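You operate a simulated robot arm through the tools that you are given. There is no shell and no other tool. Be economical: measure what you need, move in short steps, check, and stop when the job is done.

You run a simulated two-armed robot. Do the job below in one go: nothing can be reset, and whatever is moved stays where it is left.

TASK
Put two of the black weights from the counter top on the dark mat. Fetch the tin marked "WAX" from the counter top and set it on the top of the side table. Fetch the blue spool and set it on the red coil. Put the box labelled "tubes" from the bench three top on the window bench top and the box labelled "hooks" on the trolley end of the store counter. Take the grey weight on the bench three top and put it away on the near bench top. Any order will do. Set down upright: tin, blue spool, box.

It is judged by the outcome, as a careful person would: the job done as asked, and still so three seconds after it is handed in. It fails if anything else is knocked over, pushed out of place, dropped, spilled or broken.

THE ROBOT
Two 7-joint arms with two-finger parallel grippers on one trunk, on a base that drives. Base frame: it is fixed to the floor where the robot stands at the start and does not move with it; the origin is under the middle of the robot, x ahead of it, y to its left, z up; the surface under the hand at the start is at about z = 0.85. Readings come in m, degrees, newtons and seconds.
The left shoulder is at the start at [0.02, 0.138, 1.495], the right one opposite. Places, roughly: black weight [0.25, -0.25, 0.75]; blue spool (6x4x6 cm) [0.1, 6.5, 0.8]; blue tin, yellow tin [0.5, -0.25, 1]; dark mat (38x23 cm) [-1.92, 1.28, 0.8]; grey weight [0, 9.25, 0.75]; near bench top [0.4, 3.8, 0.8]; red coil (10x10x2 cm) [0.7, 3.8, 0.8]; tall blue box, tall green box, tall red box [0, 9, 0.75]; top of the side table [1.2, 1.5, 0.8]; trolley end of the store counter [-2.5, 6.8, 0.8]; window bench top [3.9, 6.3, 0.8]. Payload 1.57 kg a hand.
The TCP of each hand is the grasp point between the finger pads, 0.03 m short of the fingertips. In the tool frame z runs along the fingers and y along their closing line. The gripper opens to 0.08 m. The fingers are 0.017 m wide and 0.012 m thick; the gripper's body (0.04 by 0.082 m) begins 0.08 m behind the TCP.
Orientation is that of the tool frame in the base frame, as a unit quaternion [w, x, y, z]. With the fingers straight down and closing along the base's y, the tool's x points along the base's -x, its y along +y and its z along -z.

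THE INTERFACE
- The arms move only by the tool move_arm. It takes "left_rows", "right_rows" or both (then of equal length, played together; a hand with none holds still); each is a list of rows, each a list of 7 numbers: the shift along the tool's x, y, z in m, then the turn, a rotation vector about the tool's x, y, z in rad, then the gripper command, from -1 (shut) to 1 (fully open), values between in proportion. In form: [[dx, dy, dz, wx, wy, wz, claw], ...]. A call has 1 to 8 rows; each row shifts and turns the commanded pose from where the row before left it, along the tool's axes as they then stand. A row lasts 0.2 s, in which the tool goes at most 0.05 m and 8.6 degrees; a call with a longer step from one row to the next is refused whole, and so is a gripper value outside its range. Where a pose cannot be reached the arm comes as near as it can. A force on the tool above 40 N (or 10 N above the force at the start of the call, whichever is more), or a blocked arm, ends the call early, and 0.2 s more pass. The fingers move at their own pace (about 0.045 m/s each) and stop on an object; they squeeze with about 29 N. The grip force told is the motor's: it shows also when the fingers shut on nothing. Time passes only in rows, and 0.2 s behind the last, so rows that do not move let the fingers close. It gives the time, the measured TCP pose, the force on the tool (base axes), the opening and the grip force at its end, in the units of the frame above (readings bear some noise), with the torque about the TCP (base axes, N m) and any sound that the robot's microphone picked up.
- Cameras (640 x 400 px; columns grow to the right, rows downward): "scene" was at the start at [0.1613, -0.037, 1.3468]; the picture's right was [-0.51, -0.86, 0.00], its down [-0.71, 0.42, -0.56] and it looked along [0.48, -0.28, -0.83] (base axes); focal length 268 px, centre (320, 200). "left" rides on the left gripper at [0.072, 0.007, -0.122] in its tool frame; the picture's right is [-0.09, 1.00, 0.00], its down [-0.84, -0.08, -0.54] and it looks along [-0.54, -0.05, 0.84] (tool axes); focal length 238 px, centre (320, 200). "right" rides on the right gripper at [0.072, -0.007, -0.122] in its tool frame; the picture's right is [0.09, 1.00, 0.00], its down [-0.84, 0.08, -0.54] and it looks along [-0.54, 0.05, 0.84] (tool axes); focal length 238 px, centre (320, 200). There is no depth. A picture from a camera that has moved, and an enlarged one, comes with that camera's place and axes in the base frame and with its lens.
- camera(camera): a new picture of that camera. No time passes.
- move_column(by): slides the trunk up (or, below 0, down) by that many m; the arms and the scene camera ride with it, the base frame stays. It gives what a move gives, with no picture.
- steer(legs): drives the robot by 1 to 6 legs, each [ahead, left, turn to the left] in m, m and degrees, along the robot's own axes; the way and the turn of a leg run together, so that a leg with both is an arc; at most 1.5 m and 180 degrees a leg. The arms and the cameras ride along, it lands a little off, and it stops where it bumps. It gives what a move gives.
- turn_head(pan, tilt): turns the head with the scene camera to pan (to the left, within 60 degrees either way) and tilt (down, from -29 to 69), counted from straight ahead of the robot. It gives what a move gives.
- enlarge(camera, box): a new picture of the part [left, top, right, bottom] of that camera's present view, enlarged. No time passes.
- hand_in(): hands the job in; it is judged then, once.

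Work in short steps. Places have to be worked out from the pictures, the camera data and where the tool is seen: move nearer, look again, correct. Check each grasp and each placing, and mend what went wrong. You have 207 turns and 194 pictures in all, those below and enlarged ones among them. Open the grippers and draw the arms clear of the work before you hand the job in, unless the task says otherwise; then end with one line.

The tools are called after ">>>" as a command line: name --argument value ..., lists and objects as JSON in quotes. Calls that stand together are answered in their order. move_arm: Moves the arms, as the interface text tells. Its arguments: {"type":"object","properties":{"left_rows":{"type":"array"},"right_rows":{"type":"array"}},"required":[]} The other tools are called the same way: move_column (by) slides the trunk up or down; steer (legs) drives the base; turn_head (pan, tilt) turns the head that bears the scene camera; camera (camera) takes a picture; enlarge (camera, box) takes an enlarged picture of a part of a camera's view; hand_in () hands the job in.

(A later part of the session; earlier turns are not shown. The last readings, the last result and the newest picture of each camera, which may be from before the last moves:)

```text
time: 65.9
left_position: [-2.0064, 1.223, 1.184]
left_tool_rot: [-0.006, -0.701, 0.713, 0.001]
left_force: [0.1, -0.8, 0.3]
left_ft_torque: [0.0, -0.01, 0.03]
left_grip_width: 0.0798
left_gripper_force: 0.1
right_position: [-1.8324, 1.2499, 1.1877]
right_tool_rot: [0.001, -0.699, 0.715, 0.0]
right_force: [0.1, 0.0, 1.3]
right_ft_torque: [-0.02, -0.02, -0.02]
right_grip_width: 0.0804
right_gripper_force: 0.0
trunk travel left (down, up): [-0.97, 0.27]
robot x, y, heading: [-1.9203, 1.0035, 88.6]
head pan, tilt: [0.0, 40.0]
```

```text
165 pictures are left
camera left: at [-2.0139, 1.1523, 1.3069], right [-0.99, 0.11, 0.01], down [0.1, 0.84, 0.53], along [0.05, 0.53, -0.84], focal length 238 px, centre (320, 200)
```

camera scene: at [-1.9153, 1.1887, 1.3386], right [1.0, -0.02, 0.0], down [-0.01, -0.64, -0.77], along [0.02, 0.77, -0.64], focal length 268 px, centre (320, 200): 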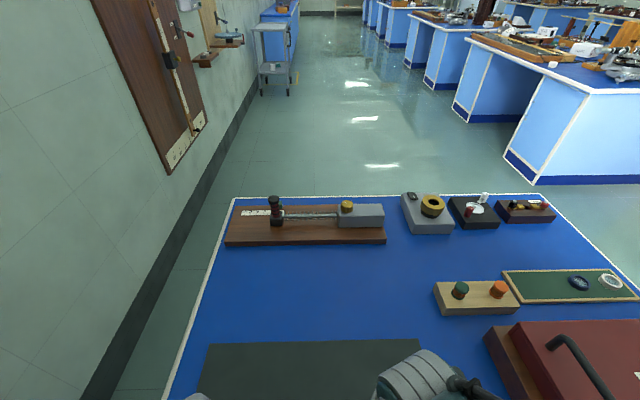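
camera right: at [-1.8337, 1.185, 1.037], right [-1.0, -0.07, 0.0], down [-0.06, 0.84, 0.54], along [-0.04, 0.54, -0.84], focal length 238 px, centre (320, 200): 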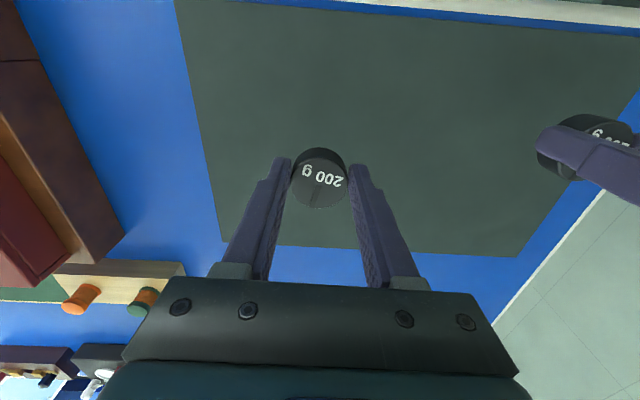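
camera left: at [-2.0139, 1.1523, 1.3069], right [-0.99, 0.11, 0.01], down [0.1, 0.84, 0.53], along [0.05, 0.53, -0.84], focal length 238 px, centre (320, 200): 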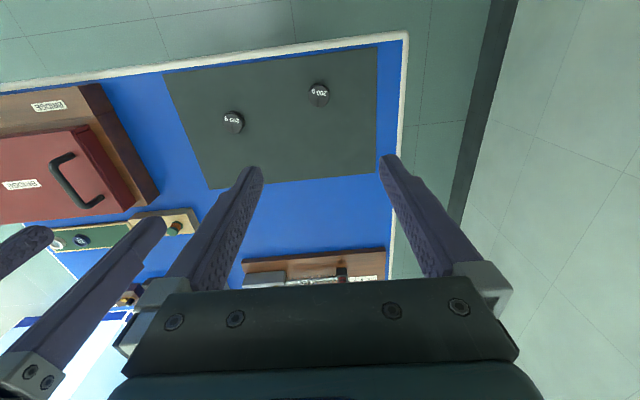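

Both weights sit on the mat. I'll return to the counter: back out, turn, and drive to x≈0.41 facing the counter.

>>> steer --legs '[[-0.43, 0, 0], [0, 0, -88.6], [1.2, 0, 0], [1.12, 0, 0], [0, 0, -90], [0.52, 0, 0]]'

>>> camera --camera "right"

>>> camera --camera "left"

```text
time: 89.7
left_position: [0.5393, -0.0683, 1.1838]
left_tool_rot: [0.001, 0.68, 0.733, 0.007]
left_force: [0.2, 0.8, 0.1]
left_ft_torque: [0.0, 0.02, -0.05]
left_grip_width: 0.08
left_gripper_force: 0.1
right_position: [0.369, -0.1106, 1.1883]
right_tool_rot: [-0.001, 0.682, 0.731, -0.001]
right_force: [-0.1, 0.1, -0.2]
right_ft_torque: [0.01, 0.01, 0.01]
right_grip_width: 0.0799
right_gripper_force: 0.1
trunk travel left (down, up): [-0.97, 0.27]
robot x, y, heading: [0.4333, 0.1443, -86.1]
head pan, tilt: [0.0, 40.0]
```

```text
164 pictures are left
camera right: at [0.3573, -0.0394, 1.3107], right [0.99, 0.16, 0.0], down [0.14, -0.83, 0.54], along [0.09, -0.53, -0.84], focal length 238 px, centre (320, 200)
```

right: 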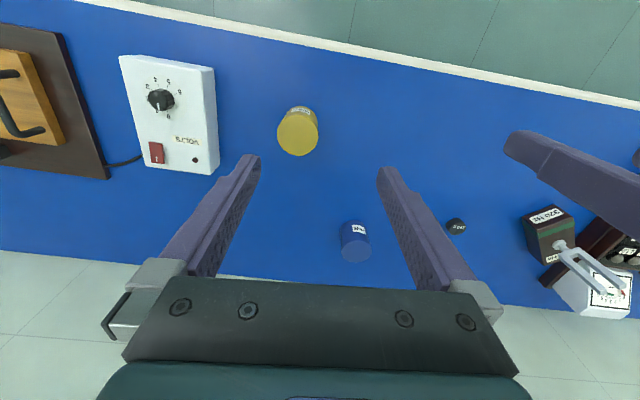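

```text
163 pictures are left
camera left: at [0.5396, 0.003, 1.3069], right [1.0, -0.02, 0.01], down [-0.02, -0.84, 0.53], along [0.0, -0.53, -0.85], focal length 238 px, centre (320, 200)
```

left: 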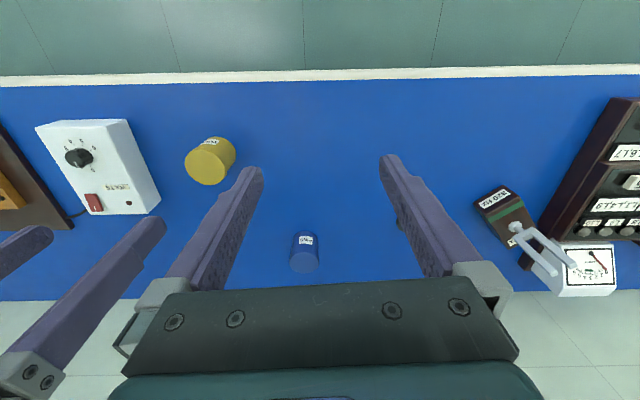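

Landed at (0.433,0.144). I'll correct the heading and move in 0.14 m, then look at the tin.

>>> steer --legs '[[0, 0, -3.5], [0.135, -0.02, 0]]'

>>> camera --camera "right"

```text
time: 91.4
left_position: [0.507, -0.2099, 1.1839]
left_tool_rot: [0.001, 0.7, 0.714, 0.006]
left_force: [0.1, 0.8, 0.0]
left_ft_torque: [-0.01, 0.0, 0.03]
left_grip_width: 0.0799
left_gripper_force: 0.0
right_position: [0.3359, -0.2421, 1.1869]
right_tool_rot: [-0.001, 0.702, 0.712, 0.0]
right_force: [-0.1, 0.0, 1.0]
right_ft_torque: [0.03, -0.01, 0.0]
right_grip_width: 0.0797
right_gripper_force: 0.0
trunk travel left (down, up): [-0.97, 0.27]
robot x, y, heading: [0.4148, 0.0037, -89.4]
head pan, tilt: [0.0, 40.0]
```

```text
162 pictures are left
camera right: at [0.3288, -0.17, 1.3107], right [0.99, 0.11, 0.0], down [0.09, -0.84, 0.54], along [0.06, -0.54, -0.84], focal length 238 px, centre (320, 200)
```

right: 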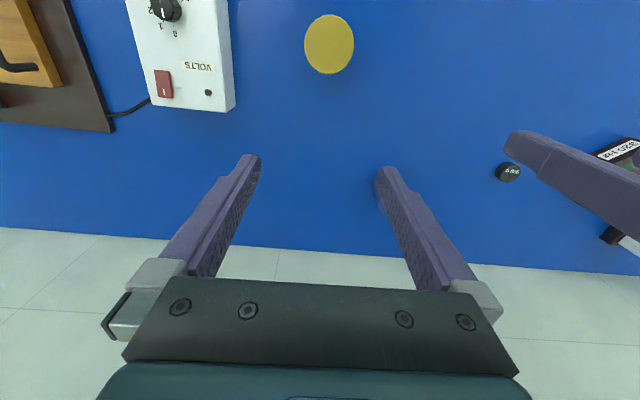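

The tin's axis is about (0.341,-0.166), with diameter ≈0.065. I'll move the right hand over it and partly descend.

>>> move_arm --right_rows '[[0.038, 0.0025, 0, 0, 0, 0, 1], [0.038, 0.0025, 0, 0, 0, 0, 1], [0, 0, 0.045, 0, 0, 0, 1], [0, 0, 0.045, 0, 0, 0, 1], [0, 0, 0.045, 0, 0, 0, 1], [0, 0, 0.02, 0, 0, 0, 1]]'

>>> camera --camera "right"

>>> camera --camera "left"

```text
time: 92.8
left_position: [0.5085, -0.2096, 1.184]
left_tool_rot: [0.0, 0.701, 0.713, 0.008]
left_force: [-0.3, -0.2, -0.1]
left_ft_torque: [0.02, 0.0, -0.01]
left_grip_width: 0.0803
left_gripper_force: 0.0
right_position: [0.3397, -0.1691, 1.0333]
right_tool_rot: [-0.001, 0.703, 0.712, 0.0]
right_force: [-0.1, 0.1, 0.9]
right_ft_torque: [0.0, -0.02, 0.02]
right_grip_width: 0.0803
right_gripper_force: 0.0
trunk travel left (down, up): [-0.97, 0.27]
robot x, y, heading: [0.4179, 0.0064, -89.2]
head pan, tilt: [0.0, 40.0]
```

```text
161 pictures are left
camera right: at [0.3322, -0.0947, 1.1552], right [0.99, 0.1, 0.0], down [0.09, -0.84, 0.54], along [0.06, -0.54, -0.84], focal length 238 px, centre (320, 200)
```

right: 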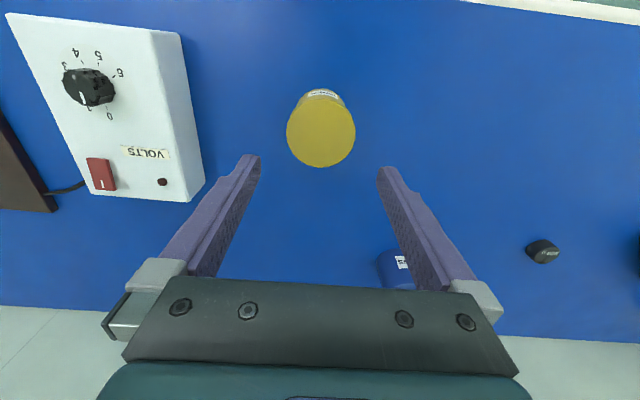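

```text
160 pictures are left
camera left: at [0.5132, -0.1383, 1.3068], right [1.0, -0.07, 0.01], down [-0.07, -0.84, 0.53], along [-0.03, -0.53, -0.85], focal length 238 px, centre (320, 200)
```

left: 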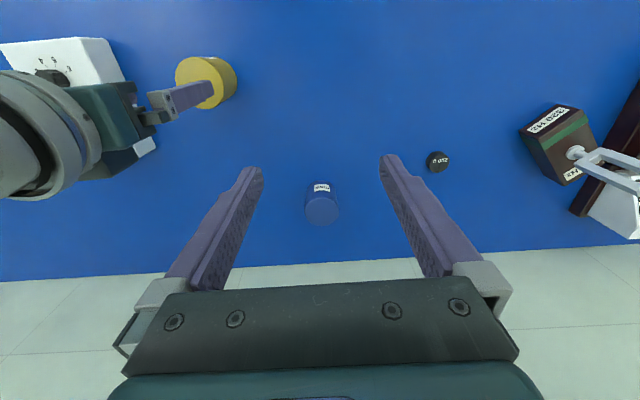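

Tin axis (0.3415,-0.1655), top ≈0.917. I'll fine-centre and descend to just above its rim, then check.

>>> move_arm --right_rows '[[0.0036, 0.002, 0.03, 0, 0, 0, 1], [0, 0, 0.04, 0, 0, 0, 1], [0, 0, 0.01, 0, 0, 0, 1], [0, 0, 0, 0, 0, 0, 1]]'

>>> camera --camera "right"

```text
time: 93.8
left_position: [0.5088, -0.2087, 1.1833]
left_tool_rot: [0.0, 0.702, 0.713, 0.007]
left_force: [-0.2, 0.2, 0.1]
left_ft_torque: [0.01, 0.01, 0.02]
left_grip_width: 0.0798
left_gripper_force: 0.1
right_position: [0.3409, -0.1618, 0.9663]
right_tool_rot: [0.0, 0.702, 0.712, -0.001]
right_force: [-0.5, -1.0, 0.4]
right_ft_torque: [-0.01, 0.04, -0.01]
right_grip_width: 0.0802
right_gripper_force: 0.0
right hand out of reach, approached as far as the arm can: row 3
trunk travel left (down, up): [-0.97, 0.27]
robot x, y, heading: [0.412, 0.0042, -89.5]
head pan, tilt: [0.0, 40.0]
```

```text
159 pictures are left
camera right: at [0.3346, -0.0906, 1.088], right [0.99, 0.11, 0.0], down [0.09, -0.84, 0.54], along [0.06, -0.54, -0.84], focal length 238 px, centre (320, 200)
```

right: 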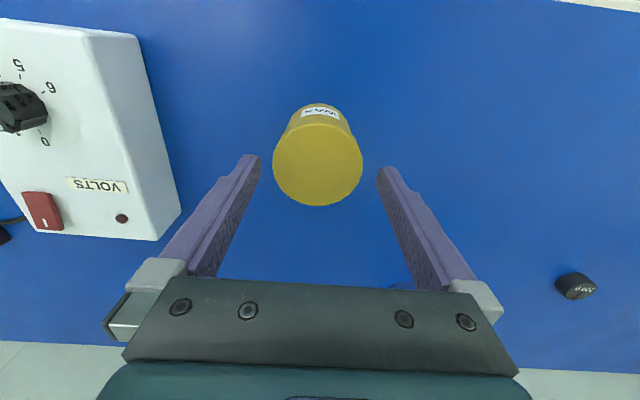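

The grasp is centred, but the arm is at its downward reach. I'll nudge 3.6 mm and lower the trunk 0.07 m so the fingers straddle the tin.

>>> move_arm --right_rows '[[-0.0036, 0.0005, -0.002, 0, 0, 0, 1], [0, 0, 0, 0, 0, 0, 1]]'

>>> move_column --by -0.07

>>> camera --camera "right"

```text
time: 94.4
left_position: [0.509, -0.2104, 1.1835]
left_tool_rot: [0.0, 0.701, 0.713, 0.006]
left_force: [0.2, 0.4, 0.3]
left_ft_torque: [-0.01, 0.0, 0.0]
left_grip_width: 0.08
left_gripper_force: 0.0
right_position: [0.3417, -0.1661, 0.9677]
right_tool_rot: [-0.001, 0.703, 0.711, 0.0]
right_force: [0.5, 0.5, -0.7]
right_ft_torque: [0.0, 0.02, -0.01]
right_grip_width: 0.0801
right_gripper_force: 0.0
trunk travel left (down, up): [-0.97, 0.27]
robot x, y, heading: [0.4106, 0.0034, -89.4]
head pan, tilt: [0.0, 40.0]
```

```text
time: 95.5
left_position: [0.5096, -0.2095, 1.1137]
left_tool_rot: [0.0, 0.701, 0.713, 0.006]
left_force: [-0.2, -0.9, -0.2]
left_ft_torque: [0.03, 0.01, 0.03]
left_grip_width: 0.08
left_gripper_force: 0.0
right_position: [0.3419, -0.1672, 0.8975]
right_tool_rot: [-0.002, 0.702, 0.712, 0.0]
right_force: [0.2, -0.4, -0.3]
right_ft_torque: [0.01, -0.02, 0.04]
right_grip_width: 0.08
right_gripper_force: 0.1
trunk travel left (down, up): [-0.9, 0.34]
robot x, y, heading: [0.4137, 0.0026, -89.2]
head pan, tilt: [0.0, 40.0]
```

```text
158 pictures are left
camera right: at [0.3347, -0.0941, 1.0195], right [0.99, 0.11, 0.0], down [0.09, -0.84, 0.54], along [0.06, -0.54, -0.84], focal length 238 px, centre (320, 200)
```

right: 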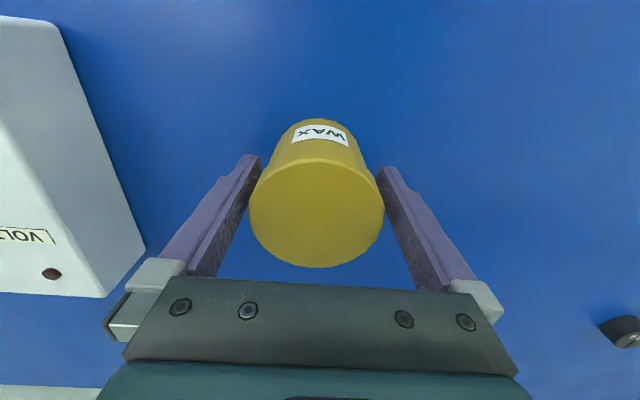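

The label reads WAX and the fingers straddle the tin. I'll close, then lift with the trunk.

>>> move_arm --right_rows '[[0, 0, 0, 0, 0, 0, -1], [0, 0, 0, 0, 0, 0, -1], [0, 0, 0, 0, 0, 0, -1], [0, 0, 0, 0, 0, 0, -1]]'

>>> move_column --by 0.2

>>> camera --camera "right"

```text
time: 96.5
left_position: [0.5086, -0.2085, 1.1123]
left_tool_rot: [0.0, 0.701, 0.713, 0.008]
left_force: [0.7, 0.1, 0.0]
left_ft_torque: [0.01, 0.02, -0.03]
left_grip_width: 0.0799
left_gripper_force: 0.1
right_position: [0.3424, -0.1675, 0.8965]
right_tool_rot: [-0.002, 0.702, 0.712, 0.0]
right_force: [-0.8, 0.8, 4.8]
right_ft_torque: [-0.01, -0.13, 0.01]
right_grip_width: 0.0673
right_gripper_force: 28.9
trunk travel left (down, up): [-0.9, 0.34]
robot x, y, heading: [0.4151, 0.0043, -89.2]
head pan, tilt: [0.0, 40.0]
```

```text
time: 98.7
left_position: [0.5088, -0.2106, 1.3135]
left_tool_rot: [0.001, 0.701, 0.713, 0.007]
left_force: [1.0, -0.4, 0.5]
left_ft_torque: [-0.02, -0.03, 0.01]
left_grip_width: 0.0799
left_gripper_force: 0.0
right_position: [0.3421, -0.1666, 1.0967]
right_tool_rot: [-0.001, 0.702, 0.712, 0.0]
right_force: [0.1, -0.4, -1.9]
right_ft_torque: [0.0, 0.03, -0.02]
right_grip_width: 0.0669
right_gripper_force: 29.2
trunk travel left (down, up): [-1.1, 0.14]
robot x, y, heading: [0.4121, 0.0024, -89.5]
head pan, tilt: [0.0, 40.0]
```

```text
157 pictures are left
camera right: at [0.3347, -0.094, 1.2194], right [0.99, 0.11, 0.0], down [0.09, -0.84, 0.54], along [0.06, -0.54, -0.84], focal length 238 px, centre (320, 200)
```

right: 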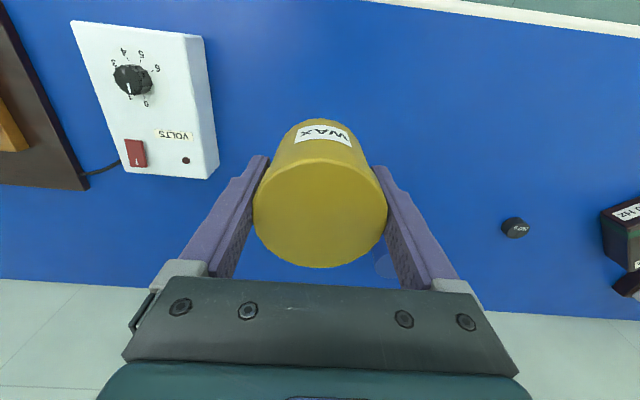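

The WAX tin is held, with its bottom 46 mm below the TCP. I'll back off, turn around and strafe to face the side table from the -y side.

>>> steer --legs '[[-0.5, 0, 0], [0, 0, 179.5], [0, -0.78, 0]]'

>>> camera --camera "scene"

```text
time: 112.9
left_position: [1.0778, 0.7588, 1.3135]
left_tool_rot: [0.007, 0.723, -0.691, 0.0]
left_force: [0.0, -0.2, 0.1]
left_ft_torque: [0.0, -0.01, 0.01]
left_grip_width: 0.08
left_gripper_force: 0.0
right_position: [1.2475, 0.721, 1.0972]
right_tool_rot: [0.0, 0.721, -0.693, 0.002]
right_force: [-0.5, 0.3, -0.6]
right_ft_torque: [-0.03, 0.03, 0.02]
right_grip_width: 0.0673
right_gripper_force: 29.3
trunk travel left (down, up): [-1.1, 0.14]
robot x, y, heading: [1.1785, 0.5455, 92.3]
head pan, tilt: [0.0, 40.0]
```

```text
156 pictures are left
camera scene: at [1.1725, 0.7306, 1.5986], right [1.0, 0.04, 0.0], down [0.02, -0.64, -0.77], along [-0.03, 0.77, -0.64], focal length 268 px, centre (320, 200)
```

scene: 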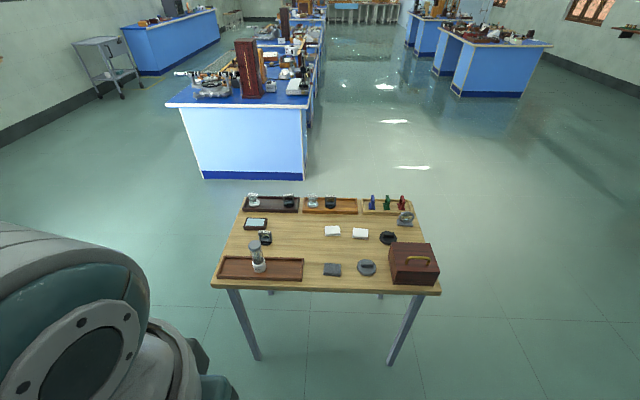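

The side table's front edge is at y≈1.23 and it is well filled. I'll enlarge to find a free spot.

>>> enlarge --camera "scene" --box '[205, 180, 445, 300]'

```text
2.67 times, centred on (325, 240) of scene
camera zoom: at [1.1725, 0.7306, 1.5986], right [1.0, 0.04, 0.0], down [0.02, -0.64, -0.77], along [-0.03, 0.77, -0.64], focal length 715 px, centre (307, 93)
```

zoom: 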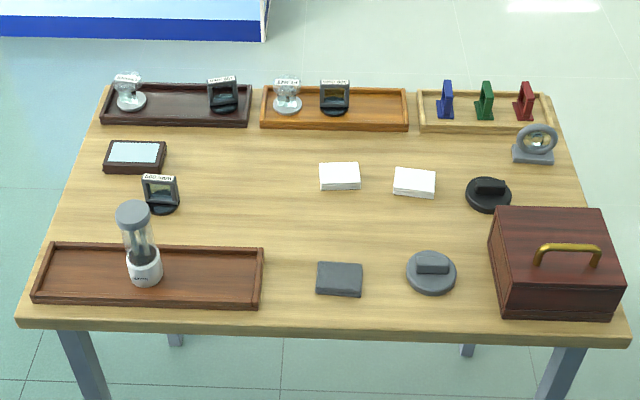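

The free spot is around (1.125,1.40), between the tray, white pad and grey pad. I'll approach to robot (1.08,≈1.15).

>>> steer --legs '[[0, 0.09, -2.3], [0.6, 0, 0]]'

>>> camera --camera "right"

>>> camera --camera "left"

```text
time: 117.0
left_position: [0.9991, 1.3669, 1.3145]
left_tool_rot: [0.006, 0.709, -0.705, -0.002]
left_force: [-0.1, 0.3, -1.0]
left_ft_torque: [-0.02, -0.04, 0.01]
left_grip_width: 0.0801
left_gripper_force: 0.0
right_position: [1.1658, 1.3209, 1.0974]
right_tool_rot: [0.0, 0.708, -0.707, 0.001]
right_force: [-0.3, 0.2, -2.1]
right_ft_torque: [0.02, 0.0, -0.02]
right_grip_width: 0.0672
right_gripper_force: 29.4
trunk travel left (down, up): [-1.1, 0.14]
robot x, y, heading: [1.0945, 1.1496, 90.0]
head pan, tilt: [0.0, 40.0]
```

```text
154 pictures are left
camera right: at [1.1731, 1.2495, 1.2195], right [-1.0, -0.09, 0.0], down [-0.08, 0.84, 0.54], along [-0.05, 0.54, -0.84], focal length 238 px, centre (320, 200)
```

right: 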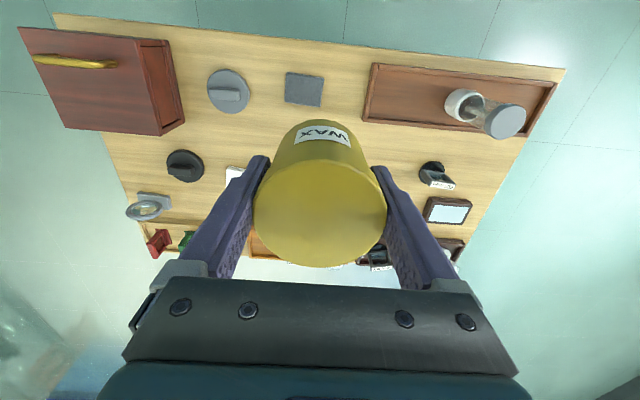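

```text
153 pictures are left
camera left: at [0.9943, 1.2952, 1.4368], right [-1.0, 0.09, 0.01], down [0.08, 0.84, 0.53], along [0.04, 0.53, -0.85], focal length 238 px, centre (320, 200)
```

left: 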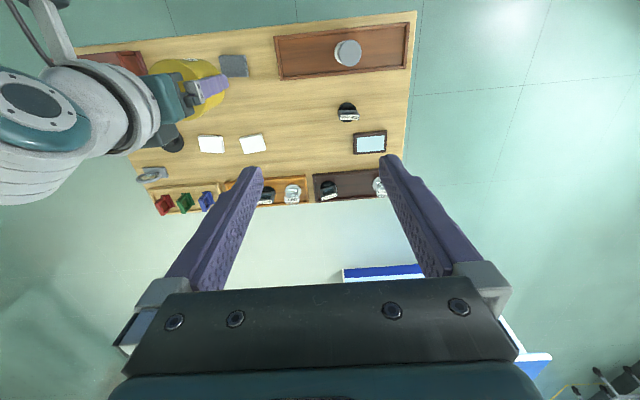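

The spot (1.12,1.40) is confirmed clear. I'll shift the right hand over it and lower the trunk 0.2 m.

>>> move_arm --right_rows '[[-0.04, 0.023, 0, 0, 0, 0, -1], [-0.039, 0.023, 0, 0, 0, 0, -1], [0, 0, 0, 0, 0, 0, -1]]'

>>> move_column --by -0.18

>>> camera --camera "right"

>>> camera --camera "left"

```text
time: 117.8
left_position: [0.9997, 1.3653, 1.3132]
left_tool_rot: [0.007, 0.709, -0.705, -0.001]
left_force: [-0.9, 0.0, -0.6]
left_ft_torque: [-0.01, 0.02, 0.0]
left_grip_width: 0.0799
left_gripper_force: 0.0
right_position: [1.1401, 1.3683, 1.1267]
right_tool_rot: [0.004, -0.706, 0.708, -0.006]
right_force: [-0.3, 0.9, -1.4]
right_ft_torque: [-0.02, -0.02, -0.02]
right_grip_width: 0.0671
right_gripper_force: 29.3
right hand out of reach, approached as far as the arm can: row 1, 2
trunk travel left (down, up): [-1.1, 0.14]
robot x, y, heading: [1.0909, 1.1472, 90.1]
head pan, tilt: [0.0, 40.0]
```

```text
time: 119.8
left_position: [0.9998, 1.3665, 1.1339]
left_tool_rot: [0.007, 0.709, -0.706, 0.0]
left_force: [-0.8, -0.5, -0.8]
left_ft_torque: [-0.02, -0.01, 0.02]
left_grip_width: 0.0799
left_gripper_force: 0.0
right_position: [1.1397, 1.3678, 0.9476]
right_tool_rot: [0.004, -0.706, 0.708, -0.005]
right_force: [-0.2, 0.2, -2.2]
right_ft_torque: [0.01, -0.04, 0.0]
right_grip_width: 0.067
right_gripper_force: 28.8
trunk travel left (down, up): [-0.92, 0.32]
robot x, y, heading: [1.0943, 1.153, 89.9]
head pan, tilt: [0.0, 40.0]
```

```text
152 pictures are left
camera right: at [1.1452, 1.2965, 1.0697], right [-1.0, -0.09, -0.01], down [-0.08, 0.84, 0.54], along [-0.04, 0.54, -0.84], focal length 238 px, centre (320, 200)
```

right: 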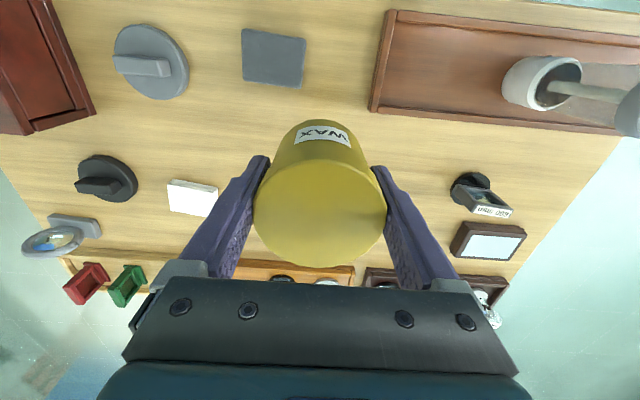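

```text
151 pictures are left
camera left: at [0.9943, 1.2951, 1.2568], right [-1.0, 0.09, 0.01], down [0.08, 0.84, 0.53], along [0.04, 0.53, -0.85], focal length 238 px, centre (320, 200)
```

left: 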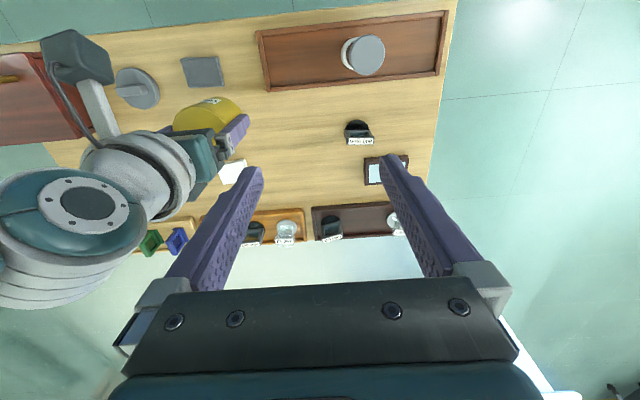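

I need another 2 cm in -x and 3 cm in +y. I'll shift now that the trunk is lower.

>>> move_arm --right_rows '[[-0.016, 0.01, 0, 0, 0, 0, -1], [-0.016, 0.01, 0, 0, 0, 0, -1], [0, 0, 0, 0, 0, 0, -1]]'

```text
time: 120.6
left_position: [0.9993, 1.3671, 1.1338]
left_tool_rot: [0.006, 0.709, -0.705, 0.0]
left_force: [-0.1, 0.2, 0.7]
left_ft_torque: [0.02, 0.03, -0.03]
left_grip_width: 0.0799
left_gripper_force: 0.0
right_position: [1.1374, 1.3794, 0.9549]
right_tool_rot: [0.003, -0.705, 0.709, -0.005]
right_force: [0.1, 0.6, -0.3]
right_ft_torque: [0.01, 0.01, -0.01]
right_grip_width: 0.0669
right_gripper_force: 29.2
right hand out of reach, approached as far as the arm can: row 1, 2
trunk travel left (down, up): [-0.92, 0.32]
robot x, y, heading: [1.0896, 1.1488, 90.0]
head pan, tilt: [0.0, 40.0]
```

Still reach-limited, so I'll raise both arms 8 cm and lower the trunk 12 cm.

>>> move_arm --left_rows '[[0, 0, -0.04, 0, 0, 0, 1], [0, 0, -0.04, 0, 0, 0, 1]]' --right_rows '[[0.005, 0, -0.04, 0, 0, 0, -1], [0, 0, -0.04, 0, 0, 0, -1]]'

>>> move_column --by -0.13

>>> move_arm --right_rows '[[-0.014, 0.009, 0, 0, 0, 0, -1], [-0.012, 0.008, 0, 0, 0, 0, -1], [0, 0, 0, 0, 0, 0, -1]]'

>>> camera --camera "right"

```text
time: 121.3
left_position: [0.9506, 1.3623, 1.1787]
left_tool_rot: [-0.058, -0.698, 0.712, 0.056]
left_force: [0.5, 0.2, -1.0]
left_ft_torque: [0.0, 0.03, -0.01]
left_grip_width: 0.08
left_gripper_force: 0.1
left hand out of reach, approached as far as the arm can: row 2
right_position: [1.142, 1.4135, 0.9767]
right_tool_rot: [0.018, -0.698, 0.716, -0.02]
right_force: [-0.4, 0.7, -1.4]
right_ft_torque: [0.0, 0.02, -0.01]
right_grip_width: 0.067
right_gripper_force: 29.0
right hand out of reach, approached as far as the arm can: row 1, 2
trunk travel left (down, up): [-0.92, 0.32]
robot x, y, heading: [1.0896, 1.1537, 90.0]
head pan, tilt: [0.0, 40.0]
stopped in row 2 (left hand): the arm was blocked; the commanded pose is now the measured one
```

```text
time: 122.9
left_position: [0.951, 1.3636, 1.0467]
left_tool_rot: [-0.059, -0.698, 0.712, 0.057]
left_force: [0.3, 1.3, 1.4]
left_ft_torque: [-0.01, 0.03, -0.03]
left_grip_width: 0.0802
left_gripper_force: 0.2
right_position: [1.1416, 1.4104, 0.8488]
right_tool_rot: [0.019, -0.698, 0.716, -0.02]
right_force: [0.1, 0.7, -2.0]
right_ft_torque: [0.01, -0.02, 0.01]
right_grip_width: 0.0668
right_gripper_force: 29.0
trunk travel left (down, up): [-0.79, 0.45]
robot x, y, heading: [1.0927, 1.1499, 90.2]
head pan, tilt: [0.0, 40.0]
```

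```text
time: 123.7
left_position: [0.9499, 1.3616, 1.0482]
left_tool_rot: [-0.059, -0.697, 0.712, 0.056]
left_force: [0.8, 0.3, 0.1]
left_ft_torque: [0.03, 0.0, -0.03]
left_grip_width: 0.0798
left_gripper_force: 0.0
right_position: [1.1378, 1.4295, 0.8608]
right_tool_rot: [0.02, -0.696, 0.717, -0.02]
right_force: [-0.5, -0.6, -1.1]
right_ft_torque: [-0.02, 0.01, 0.0]
right_grip_width: 0.0672
right_gripper_force: 28.9
right hand out of reach, approached as far as the arm can: row 1, 2
trunk travel left (down, up): [-0.79, 0.45]
robot x, y, heading: [1.0937, 1.1498, 90.0]
head pan, tilt: [0.0, 40.0]
```

```text
150 pictures are left
camera right: at [1.1363, 1.3582, 0.9822], right [-1.0, -0.06, -0.05], down [-0.08, 0.84, 0.54], along [0.01, 0.54, -0.84], focal length 238 px, centre (320, 200)
```

right: 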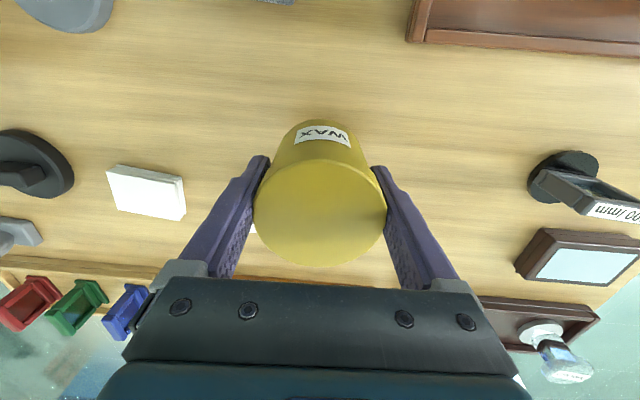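

The right hand is crossing inward, which limits it, and the tin is tilted 3°. I'll raise the trunk and turn the robot 15° left so the spot lies on the right arm's own side.

>>> move_column --by 0.12

>>> steer --legs '[[0, 0, 15]]'

>>> camera --camera "right"

>>> camera --camera "left"

```text
time: 125.2
left_position: [0.9502, 1.3629, 1.1689]
left_tool_rot: [-0.059, -0.698, 0.711, 0.057]
left_force: [0.3, -0.4, -0.2]
left_ft_torque: [-0.03, 0.02, -0.01]
left_grip_width: 0.0799
left_gripper_force: 0.1
right_position: [1.138, 1.426, 0.9778]
right_tool_rot: [0.019, -0.698, 0.716, -0.022]
right_force: [0.2, 0.1, -1.6]
right_ft_torque: [0.02, -0.03, -0.01]
right_grip_width: 0.0671
right_gripper_force: 28.7
trunk travel left (down, up): [-0.91, 0.33]
robot x, y, heading: [1.091, 1.1474, 90.3]
head pan, tilt: [0.0, 40.0]
```

```text
time: 126.5
left_position: [0.9021, 1.3197, 1.1685]
left_tool_rot: [0.066, 0.784, -0.616, -0.049]
left_force: [-0.2, 0.2, 0.7]
left_ft_torque: [0.01, 0.0, -0.01]
left_grip_width: 0.0799
left_gripper_force: 0.0
right_position: [1.0661, 1.4306, 0.9781]
right_tool_rot: [-0.021, 0.784, -0.62, 0.019]
right_force: [-0.5, 1.0, -1.1]
right_ft_torque: [0.01, 0.01, -0.01]
right_grip_width: 0.0671
right_gripper_force: 29.0
trunk travel left (down, up): [-0.91, 0.33]
robot x, y, heading: [1.0919, 1.1508, 104.7]
head pan, tilt: [0.0, 40.0]
```

```text
149 pictures are left
camera right: at [1.0833, 1.3609, 1.1011], right [-0.95, -0.32, -0.06], down [-0.3, 0.79, 0.54], along [-0.12, 0.52, -0.84], focal length 238 px, centre (320, 200)
```

right: 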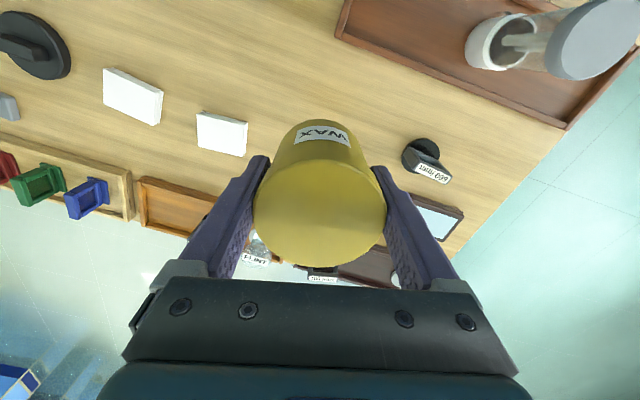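

```text
148 pictures are left
camera left: at [0.9309, 1.2536, 1.2899], right [-0.98, -0.14, 0.16], down [-0.04, 0.85, 0.52], along [-0.21, 0.5, -0.84], focal length 238 px, centre (320, 200)
```

left: 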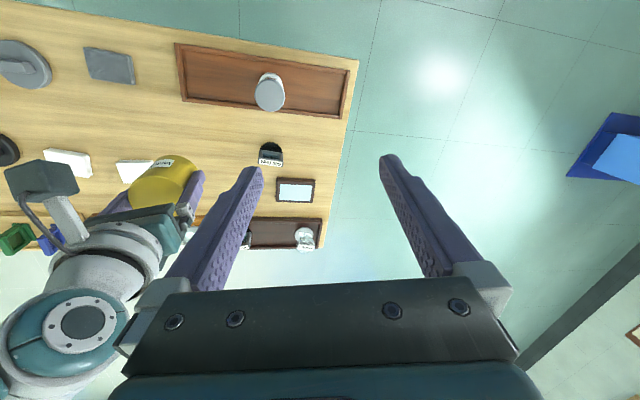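

I'll move the right hand toward (1.115,1.405) and watch how it lands.

>>> move_arm --right_rows '[[0.018, -0.021, 0, 0, 0, 0, -1], [0.018, -0.021, 0, 0, 0, 0, -1], [0, 0, 0, 0, 0, 0, -1]]'

```text
time: 127.2
left_position: [0.8995, 1.3192, 1.1674]
left_tool_rot: [0.067, 0.783, -0.616, -0.05]
left_force: [-0.4, 1.1, 1.3]
left_ft_torque: [0.02, 0.04, 0.0]
left_grip_width: 0.08
left_gripper_force: 0.1
right_position: [1.1028, 1.4185, 0.9549]
right_tool_rot: [-0.023, 0.783, -0.621, 0.019]
right_force: [0.0, -0.3, -2.5]
right_ft_torque: [0.0, 0.0, 0.03]
right_grip_width: 0.0672
right_gripper_force: 29.0
right hand out of reach, approached as far as the arm can: row 1, 2
trunk travel left (down, up): [-0.91, 0.33]
robot x, y, heading: [1.0918, 1.1486, 104.6]
head pan, tilt: [0.0, 40.0]
```

I'm at full arm extension. I'll drive 4 cm closer and lower the trunk 8 cm, then re-centre.

>>> steer --legs '[[0.04, -0.01, 0]]'

>>> move_column --by -0.07

>>> move_arm --right_rows '[[0.025, 0, 0, -0.027, 0, 0, -1], [0.025, 0, 0, -0.028, 0, 0, -1], [0, 0, 0, 0, 0, 0, -1]]'

>>> camera --camera "right"

```text
time: 128.1
left_position: [0.9002, 1.3596, 1.1682]
left_tool_rot: [0.066, 0.784, -0.615, -0.049]
left_force: [0.5, -0.4, 0.1]
left_ft_torque: [0.0, 0.02, 0.04]
left_grip_width: 0.08
left_gripper_force: 0.1
right_position: [1.1004, 1.459, 0.9551]
right_tool_rot: [-0.022, 0.784, -0.62, 0.019]
right_force: [0.0, -0.2, -0.5]
right_ft_torque: [-0.01, 0.02, 0.0]
right_grip_width: 0.0671
right_gripper_force: 28.7
trunk travel left (down, up): [-0.91, 0.33]
robot x, y, heading: [1.0947, 1.188, 104.9]
head pan, tilt: [0.0, 40.0]
```

```text
time: 129.2
left_position: [0.8987, 1.3584, 1.0981]
left_tool_rot: [0.068, 0.783, -0.616, -0.05]
left_force: [0.0, 0.0, -0.5]
left_ft_torque: [0.02, -0.01, 0.0]
left_grip_width: 0.0798
left_gripper_force: 0.0
right_position: [1.1018, 1.4591, 0.8857]
right_tool_rot: [-0.022, 0.785, -0.619, 0.019]
right_force: [-0.3, -0.9, -1.5]
right_ft_torque: [0.01, -0.01, 0.0]
right_grip_width: 0.067
right_gripper_force: 28.9
trunk travel left (down, up): [-0.84, 0.4]
robot x, y, heading: [1.0885, 1.1928, 104.7]
head pan, tilt: [0.0, 40.0]
```

```text
time: 130.0
left_position: [0.8998, 1.3598, 1.0975]
left_tool_rot: [0.068, 0.784, -0.616, -0.05]
left_force: [0.7, 0.1, 0.3]
left_ft_torque: [0.0, -0.03, 0.0]
left_grip_width: 0.0799
left_gripper_force: 0.0
right_position: [1.1011, 1.4224, 0.8628]
right_tool_rot: [0.0, 0.784, -0.621, 0.003]
right_force: [1.0, 0.5, -1.6]
right_ft_torque: [-0.01, 0.04, -0.02]
right_grip_width: 0.0671
right_gripper_force: 29.1
right hand out of reach, approached as far as the arm can: row 1, 2
trunk travel left (down, up): [-0.84, 0.4]
robot x, y, heading: [1.0911, 1.1937, 105.0]
head pan, tilt: [0.0, 40.0]
```

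```text
147 pictures are left
camera right: at [1.1237, 1.3547, 0.9851], right [-0.95, -0.32, 0.0], down [-0.27, 0.8, 0.54], along [-0.17, 0.51, -0.84], focal length 238 px, centre (320, 200)
```

right: 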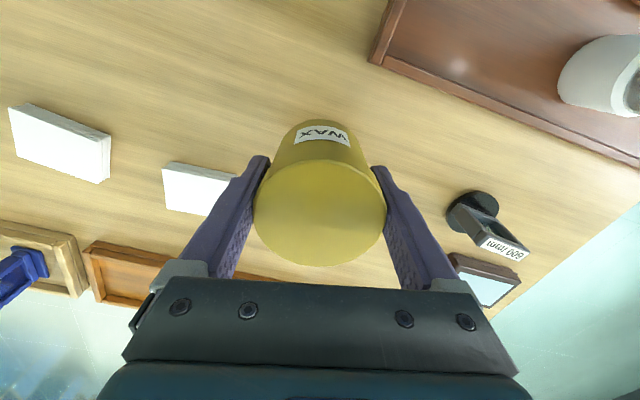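

The tin is upright now at (1.101,1.422), a clear spot. I'll lower the trunk 13 mm and check the force.

>>> move_column --by -0.013

>>> move_column --by -0.004

```text
time: 130.6
left_position: [0.8992, 1.3596, 1.0848]
left_tool_rot: [0.067, 0.784, -0.615, -0.049]
left_force: [-0.3, -1.2, 0.7]
left_ft_torque: [0.02, 0.0, 0.02]
left_grip_width: 0.0801
left_gripper_force: 0.0
right_position: [1.101, 1.4233, 0.8496]
right_tool_rot: [0.0, 0.785, -0.62, 0.002]
right_force: [-1.4, -0.5, -2.0]
right_ft_torque: [-0.03, 0.06, 0.01]
right_grip_width: 0.067
right_gripper_force: 28.8
trunk travel left (down, up): [-0.827, 0.413]
robot x, y, heading: [1.0918, 1.1904, 104.7]
head pan, tilt: [0.0, 40.0]
```

```text
time: 131.2
left_position: [0.899, 1.36, 1.0804]
left_tool_rot: [0.068, 0.784, -0.615, -0.05]
left_force: [-0.1, 0.3, 0.7]
left_ft_torque: [0.01, 0.03, 0.03]
left_grip_width: 0.0798
left_gripper_force: 0.0
right_position: [1.1002, 1.4235, 0.8469]
right_tool_rot: [0.0, 0.784, -0.621, 0.002]
right_force: [0.2, 0.9, -1.1]
right_ft_torque: [0.0, -0.02, 0.0]
right_grip_width: 0.0671
right_gripper_force: 29.5
trunk travel left (down, up): [-0.823, 0.417]
robot x, y, heading: [1.0903, 1.1894, 104.8]
head pan, tilt: [0.0, 40.0]
```

>>> move_column --by -0.004

>>> move_column --by -0.003

```text
time: 131.7
left_position: [0.8995, 1.3597, 1.0766]
left_tool_rot: [0.067, 0.783, -0.616, -0.05]
left_force: [0.8, 0.2, 0.0]
left_ft_torque: [0.0, -0.01, 0.05]
left_grip_width: 0.0801
left_gripper_force: 0.0
right_position: [1.1003, 1.4228, 0.8416]
right_tool_rot: [0.0, 0.784, -0.62, 0.002]
right_force: [0.0, -0.3, -0.5]
right_ft_torque: [-0.01, -0.01, -0.01]
right_grip_width: 0.0672
right_gripper_force: 29.0
trunk travel left (down, up): [-0.819, 0.421]
robot x, y, heading: [1.0923, 1.1926, 104.6]
head pan, tilt: [0.0, 40.0]
```

```text
time: 132.2
left_position: [0.8993, 1.3588, 1.0741]
left_tool_rot: [0.067, 0.784, -0.616, -0.05]
left_force: [-0.2, 0.0, 0.2]
left_ft_torque: [-0.03, 0.01, -0.03]
left_grip_width: 0.08
left_gripper_force: 0.1
right_position: [1.1, 1.4222, 0.8393]
right_tool_rot: [-0.001, 0.784, -0.621, 0.002]
right_force: [-1.0, 0.2, -2.0]
right_ft_torque: [-0.05, 0.02, 0.02]
right_grip_width: 0.0672
right_gripper_force: 28.8
trunk travel left (down, up): [-0.816, 0.424]
robot x, y, heading: [1.093, 1.1949, 104.7]
head pan, tilt: [0.0, 40.0]
```

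No contact yet. I'll use arm rows, which stop on force, to descend.

>>> move_arm --right_rows '[[0, 0, 0.003, 0, 0, 0, -1], [0, 0, 0.003, 0, 0, 0, -1], [0, 0, 0.003, 0, 0, 0, -1], [0, 0, 0.003, 0, 0, 0, -1], [0, 0, 0.003, 0, 0, 0, -1]]'

```text
time: 133.4
left_position: [0.8993, 1.3595, 1.0734]
left_tool_rot: [0.068, 0.783, -0.616, -0.049]
left_force: [0.8, -0.4, 0.4]
left_ft_torque: [0.03, -0.01, 0.01]
left_grip_width: 0.0802
left_gripper_force: 0.1
right_position: [1.1047, 1.4215, 0.8341]
right_tool_rot: [-0.002, 0.783, -0.622, 0.001]
right_force: [-0.3, -1.1, -1.8]
right_ft_torque: [0.01, 0.04, -0.01]
right_grip_width: 0.0673
right_gripper_force: 29.0
right hand out of reach, approached as far as the arm can: row 2, 3, 5
trunk travel left (down, up): [-0.816, 0.424]
robot x, y, heading: [1.0931, 1.1868, 104.9]
head pan, tilt: [0.0, 40.0]
```

At the reach limit again, so I'll raise the arm 4 cm, lower the trunk 5 cm, then descend by arm.

>>> move_arm --right_rows '[[0, 0, -0.02, 0, 0, 0, -1], [0, 0, -0.025, 0, 0, 0, -1]]'

>>> move_column --by -0.04

>>> move_arm --right_rows '[[0, 0, 0.003, 0, 0, 0, -1], [0, 0, 0.003, 0, 0, 0, -1], [0, 0, 0.003, 0, 0, 0, -1], [0, 0, 0.003, 0, 0, 0, -1], [0, 0, 0.003, 0, 0, 0, -1]]'

>>> camera --camera "left"

```text
time: 134.0
left_position: [0.8995, 1.3593, 1.0738]
left_tool_rot: [0.067, 0.784, -0.615, -0.049]
left_force: [-0.7, 0.2, 0.0]
left_ft_torque: [-0.05, 0.03, 0.01]
left_grip_width: 0.08
left_gripper_force: 0.0
right_position: [1.112, 1.4284, 0.8794]
right_tool_rot: [-0.008, 0.783, -0.622, 0.004]
right_force: [-1.0, -0.9, -2.3]
right_ft_torque: [0.0, -0.02, 0.01]
right_grip_width: 0.0674
right_gripper_force: 28.8
trunk travel left (down, up): [-0.816, 0.424]
robot x, y, heading: [1.0911, 1.1939, 105.1]
head pan, tilt: [0.0, 40.0]
```

```text
time: 134.8
left_position: [0.8991, 1.36, 1.0341]
left_tool_rot: [0.068, 0.783, -0.616, -0.05]
left_force: [-0.8, 0.5, -0.7]
left_ft_torque: [-0.05, 0.0, -0.02]
left_grip_width: 0.0799
left_gripper_force: 0.1
right_position: [1.1129, 1.4241, 0.8363]
right_tool_rot: [-0.006, 0.784, -0.62, 0.007]
right_force: [-0.7, 0.3, -2.2]
right_ft_torque: [-0.03, 0.01, 0.02]
right_grip_width: 0.0669
right_gripper_force: 29.1
trunk travel left (down, up): [-0.776, 0.464]
robot x, y, heading: [1.0924, 1.1922, 104.6]
head pan, tilt: [0.0, 40.0]
```

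```text
time: 136.0
left_position: [0.9023, 1.359, 1.0327]
left_tool_rot: [0.066, 0.784, -0.615, -0.049]
left_force: [0.6, 0.5, -0.1]
left_ft_torque: [0.0, 0.01, 0.0]
left_grip_width: 0.0803
left_gripper_force: 0.1
right_position: [1.1092, 1.4251, 0.8247]
right_tool_rot: [-0.004, 0.784, -0.621, 0.003]
right_force: [7.3, -2.6, 20.5]
right_ft_torque: [-0.1, 0.38, 0.11]
right_grip_width: 0.0672
right_gripper_force: 29.1
trunk travel left (down, up): [-0.776, 0.464]
robot x, y, heading: [1.0896, 1.1916, 104.7]
head pan, tilt: [0.0, 40.0]
```

```text
146 pictures are left
camera left: at [0.9308, 1.2938, 1.1556], right [-0.98, -0.14, 0.16], down [-0.04, 0.85, 0.52], along [-0.21, 0.5, -0.84], focal length 238 px, centre (320, 200)
```

left: 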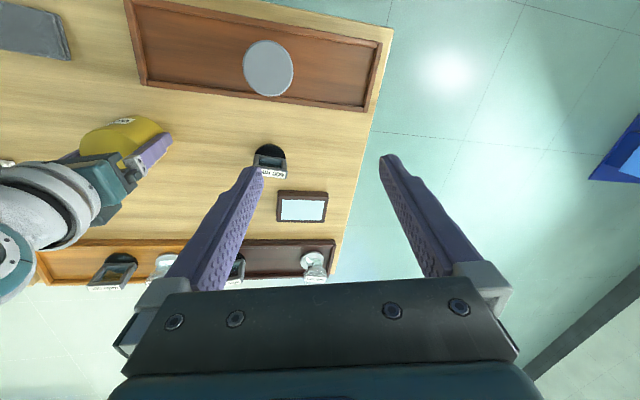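

Contact at TCP 0.825 (table ≈0.778). I'll ease off, open, and lift clear.

>>> move_arm --right_rows '[[0, 0, -0.001, 0, 0, 0, -1], [0, 0, 0, 0, 0, 0, 1], [0, 0, 0, 0, 0, 0, 1], [0, 0, 0, 0, 0, 0, 1]]'

>>> camera --camera "right"

>>> move_column --by 0.25

>>> camera --camera "right"

```text
time: 137.0
left_position: [0.8996, 1.3582, 1.0338]
left_tool_rot: [0.067, 0.784, -0.616, -0.049]
left_force: [-0.8, -0.1, -0.4]
left_ft_torque: [0.04, 0.07, 0.0]
left_grip_width: 0.0799
left_gripper_force: 0.1
right_position: [1.1073, 1.4235, 0.8248]
right_tool_rot: [-0.003, 0.783, -0.622, 0.003]
right_force: [0.0, 0.5, -0.4]
right_ft_torque: [-0.01, -0.04, 0.0]
right_grip_width: 0.0799
right_gripper_force: 0.1
trunk travel left (down, up): [-0.776, 0.464]
robot x, y, heading: [1.0908, 1.1897, 104.5]
head pan, tilt: [0.0, 40.0]
```

```text
145 pictures are left
camera right: at [1.1297, 1.3551, 0.9469], right [-0.95, -0.32, -0.01], down [-0.27, 0.8, 0.54], along [-0.16, 0.51, -0.84], focal length 238 px, centre (320, 200)
```

right: 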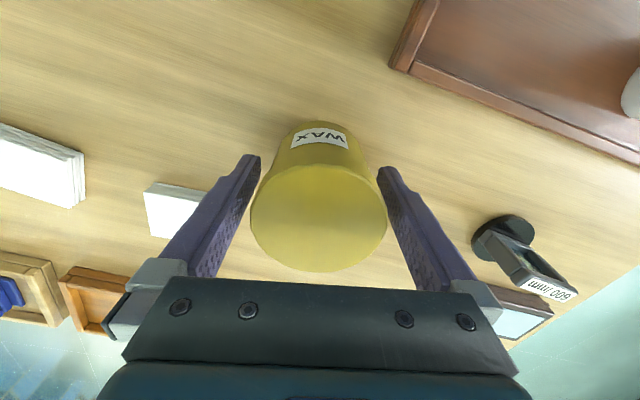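

```text
time: 139.6
left_position: [0.8993, 1.3589, 1.2842]
left_tool_rot: [0.067, 0.783, -0.616, -0.05]
left_force: [0.0, 0.0, 0.5]
left_ft_torque: [-0.04, -0.01, 0.0]
left_grip_width: 0.08
left_gripper_force: 0.1
right_position: [1.1073, 1.4232, 1.0744]
right_tool_rot: [-0.003, 0.784, -0.621, 0.004]
right_force: [-0.2, 0.8, 0.2]
right_ft_torque: [0.0, -0.02, -0.03]
right_grip_width: 0.0801
right_gripper_force: 0.0
trunk travel left (down, up): [-1.026, 0.214]
robot x, y, heading: [1.0916, 1.1904, 104.6]
head pan, tilt: [0.0, 40.0]
```

```text
144 pictures are left
camera right: at [1.1298, 1.3553, 1.1969], right [-0.95, -0.32, -0.01], down [-0.27, 0.8, 0.54], along [-0.16, 0.51, -0.84], focal length 238 px, centre (320, 200)
```

right: 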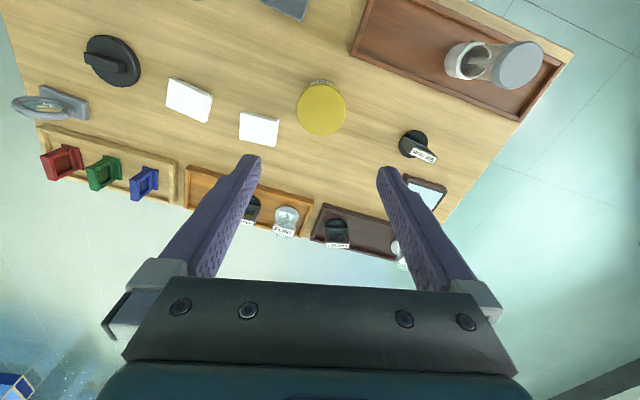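

The tin stands on the side table. I'll back out, straighten, and drive to the left aisle (x≈-0.67), also levelling the left hand to a neutral pose.

>>> steer --legs '[[-0.4, 0, 0], [0, 0, -14.6], [0, 1.2, 0], [0, 0.65, 0]]'

>>> move_arm --left_rows '[[0, 0, 0, 0.083, -0.003, 0, 1], [0, 0, 0, 0.083, -0.003, 0, 1], [0, 0, 0.03, 0, 0, 0, 1], [0, 0, 0.03, 0, 0, 0, 1]]' --right_rows '[[0.02, 0, -0.03, 0, 0, 0, 1], [0.02, 0, -0.03, 0, 0, 0, 1], [0, 0, -0.04, 0, 0, 0, 1], [0, 0, 0, 0, 0, 0, 1]]'

>>> turn_head --pan 0 --tilt 15

>>> camera --camera "scene"

```text
time: 152.0
left_position: [-0.8274, 0.9723, 1.2845]
left_tool_rot: [0.062, 0.708, -0.701, -0.057]
left_force: [-0.5, -0.7, 0.5]
left_ft_torque: [-0.05, 0.0, 0.0]
left_grip_width: 0.0799
left_gripper_force: 0.0
right_position: [-0.6102, 0.9871, 1.0747]
right_tool_rot: [-0.002, 0.708, -0.706, 0.004]
right_force: [-0.5, -0.2, 0.3]
right_ft_torque: [0.01, -0.01, 0.0]
right_grip_width: 0.0801
right_gripper_force: 0.1
trunk travel left (down, up): [-1.026, 0.214]
robot x, y, heading: [-0.6801, 0.7637, 92.0]
head pan, tilt: [0.0, 40.0]
```

```text
time: 153.2
left_position: [-0.83, 0.9724, 1.2232]
left_tool_rot: [-0.002, 0.711, -0.703, 0.0]
left_force: [-0.8, 0.6, 0.1]
left_ft_torque: [0.0, 0.0, 0.0]
left_grip_width: 0.0802
left_gripper_force: 0.0
right_position: [-0.5681, 0.9502, 1.167]
right_tool_rot: [-0.04, 0.717, -0.695, 0.032]
right_force: [-0.6, -0.9, -0.1]
right_ft_torque: [0.01, -0.03, 0.0]
right_grip_width: 0.0798
right_gripper_force: 0.1
trunk travel left (down, up): [-1.026, 0.214]
robot x, y, heading: [-0.6777, 0.7652, 91.7]
head pan, tilt: [0.0, 40.0]
stopped in row 4 (right hand): the arm was blocked; the commanded pose is now the measured one
```

```text
time: 154.1
left_position: [-0.829, 0.9722, 1.2233]
left_tool_rot: [-0.001, 0.711, -0.703, 0.0]
left_force: [0.1, 1.0, -0.4]
left_ft_torque: [0.01, 0.0, -0.02]
left_grip_width: 0.08
left_gripper_force: 0.2
right_position: [-0.5692, 0.9483, 1.1675]
right_tool_rot: [-0.039, 0.717, -0.695, 0.033]
right_force: [-0.8, 0.1, 0.9]
right_ft_torque: [-0.01, 0.02, -0.02]
right_grip_width: 0.0799
right_gripper_force: 0.1
trunk travel left (down, up): [-1.026, 0.214]
robot x, y, heading: [-0.6782, 0.7652, 91.8]
head pan, tilt: [0.0, 15.0]
```

```text
143 pictures are left
camera scene: at [-0.6847, 0.9562, 1.5641], right [1.0, 0.03, 0.0], down [0.01, -0.26, -0.97], along [-0.03, 0.97, -0.26], focal length 268 px, centre (320, 200)
```

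scene: 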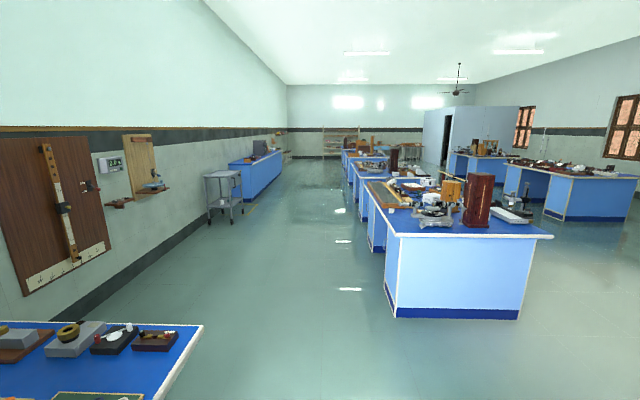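

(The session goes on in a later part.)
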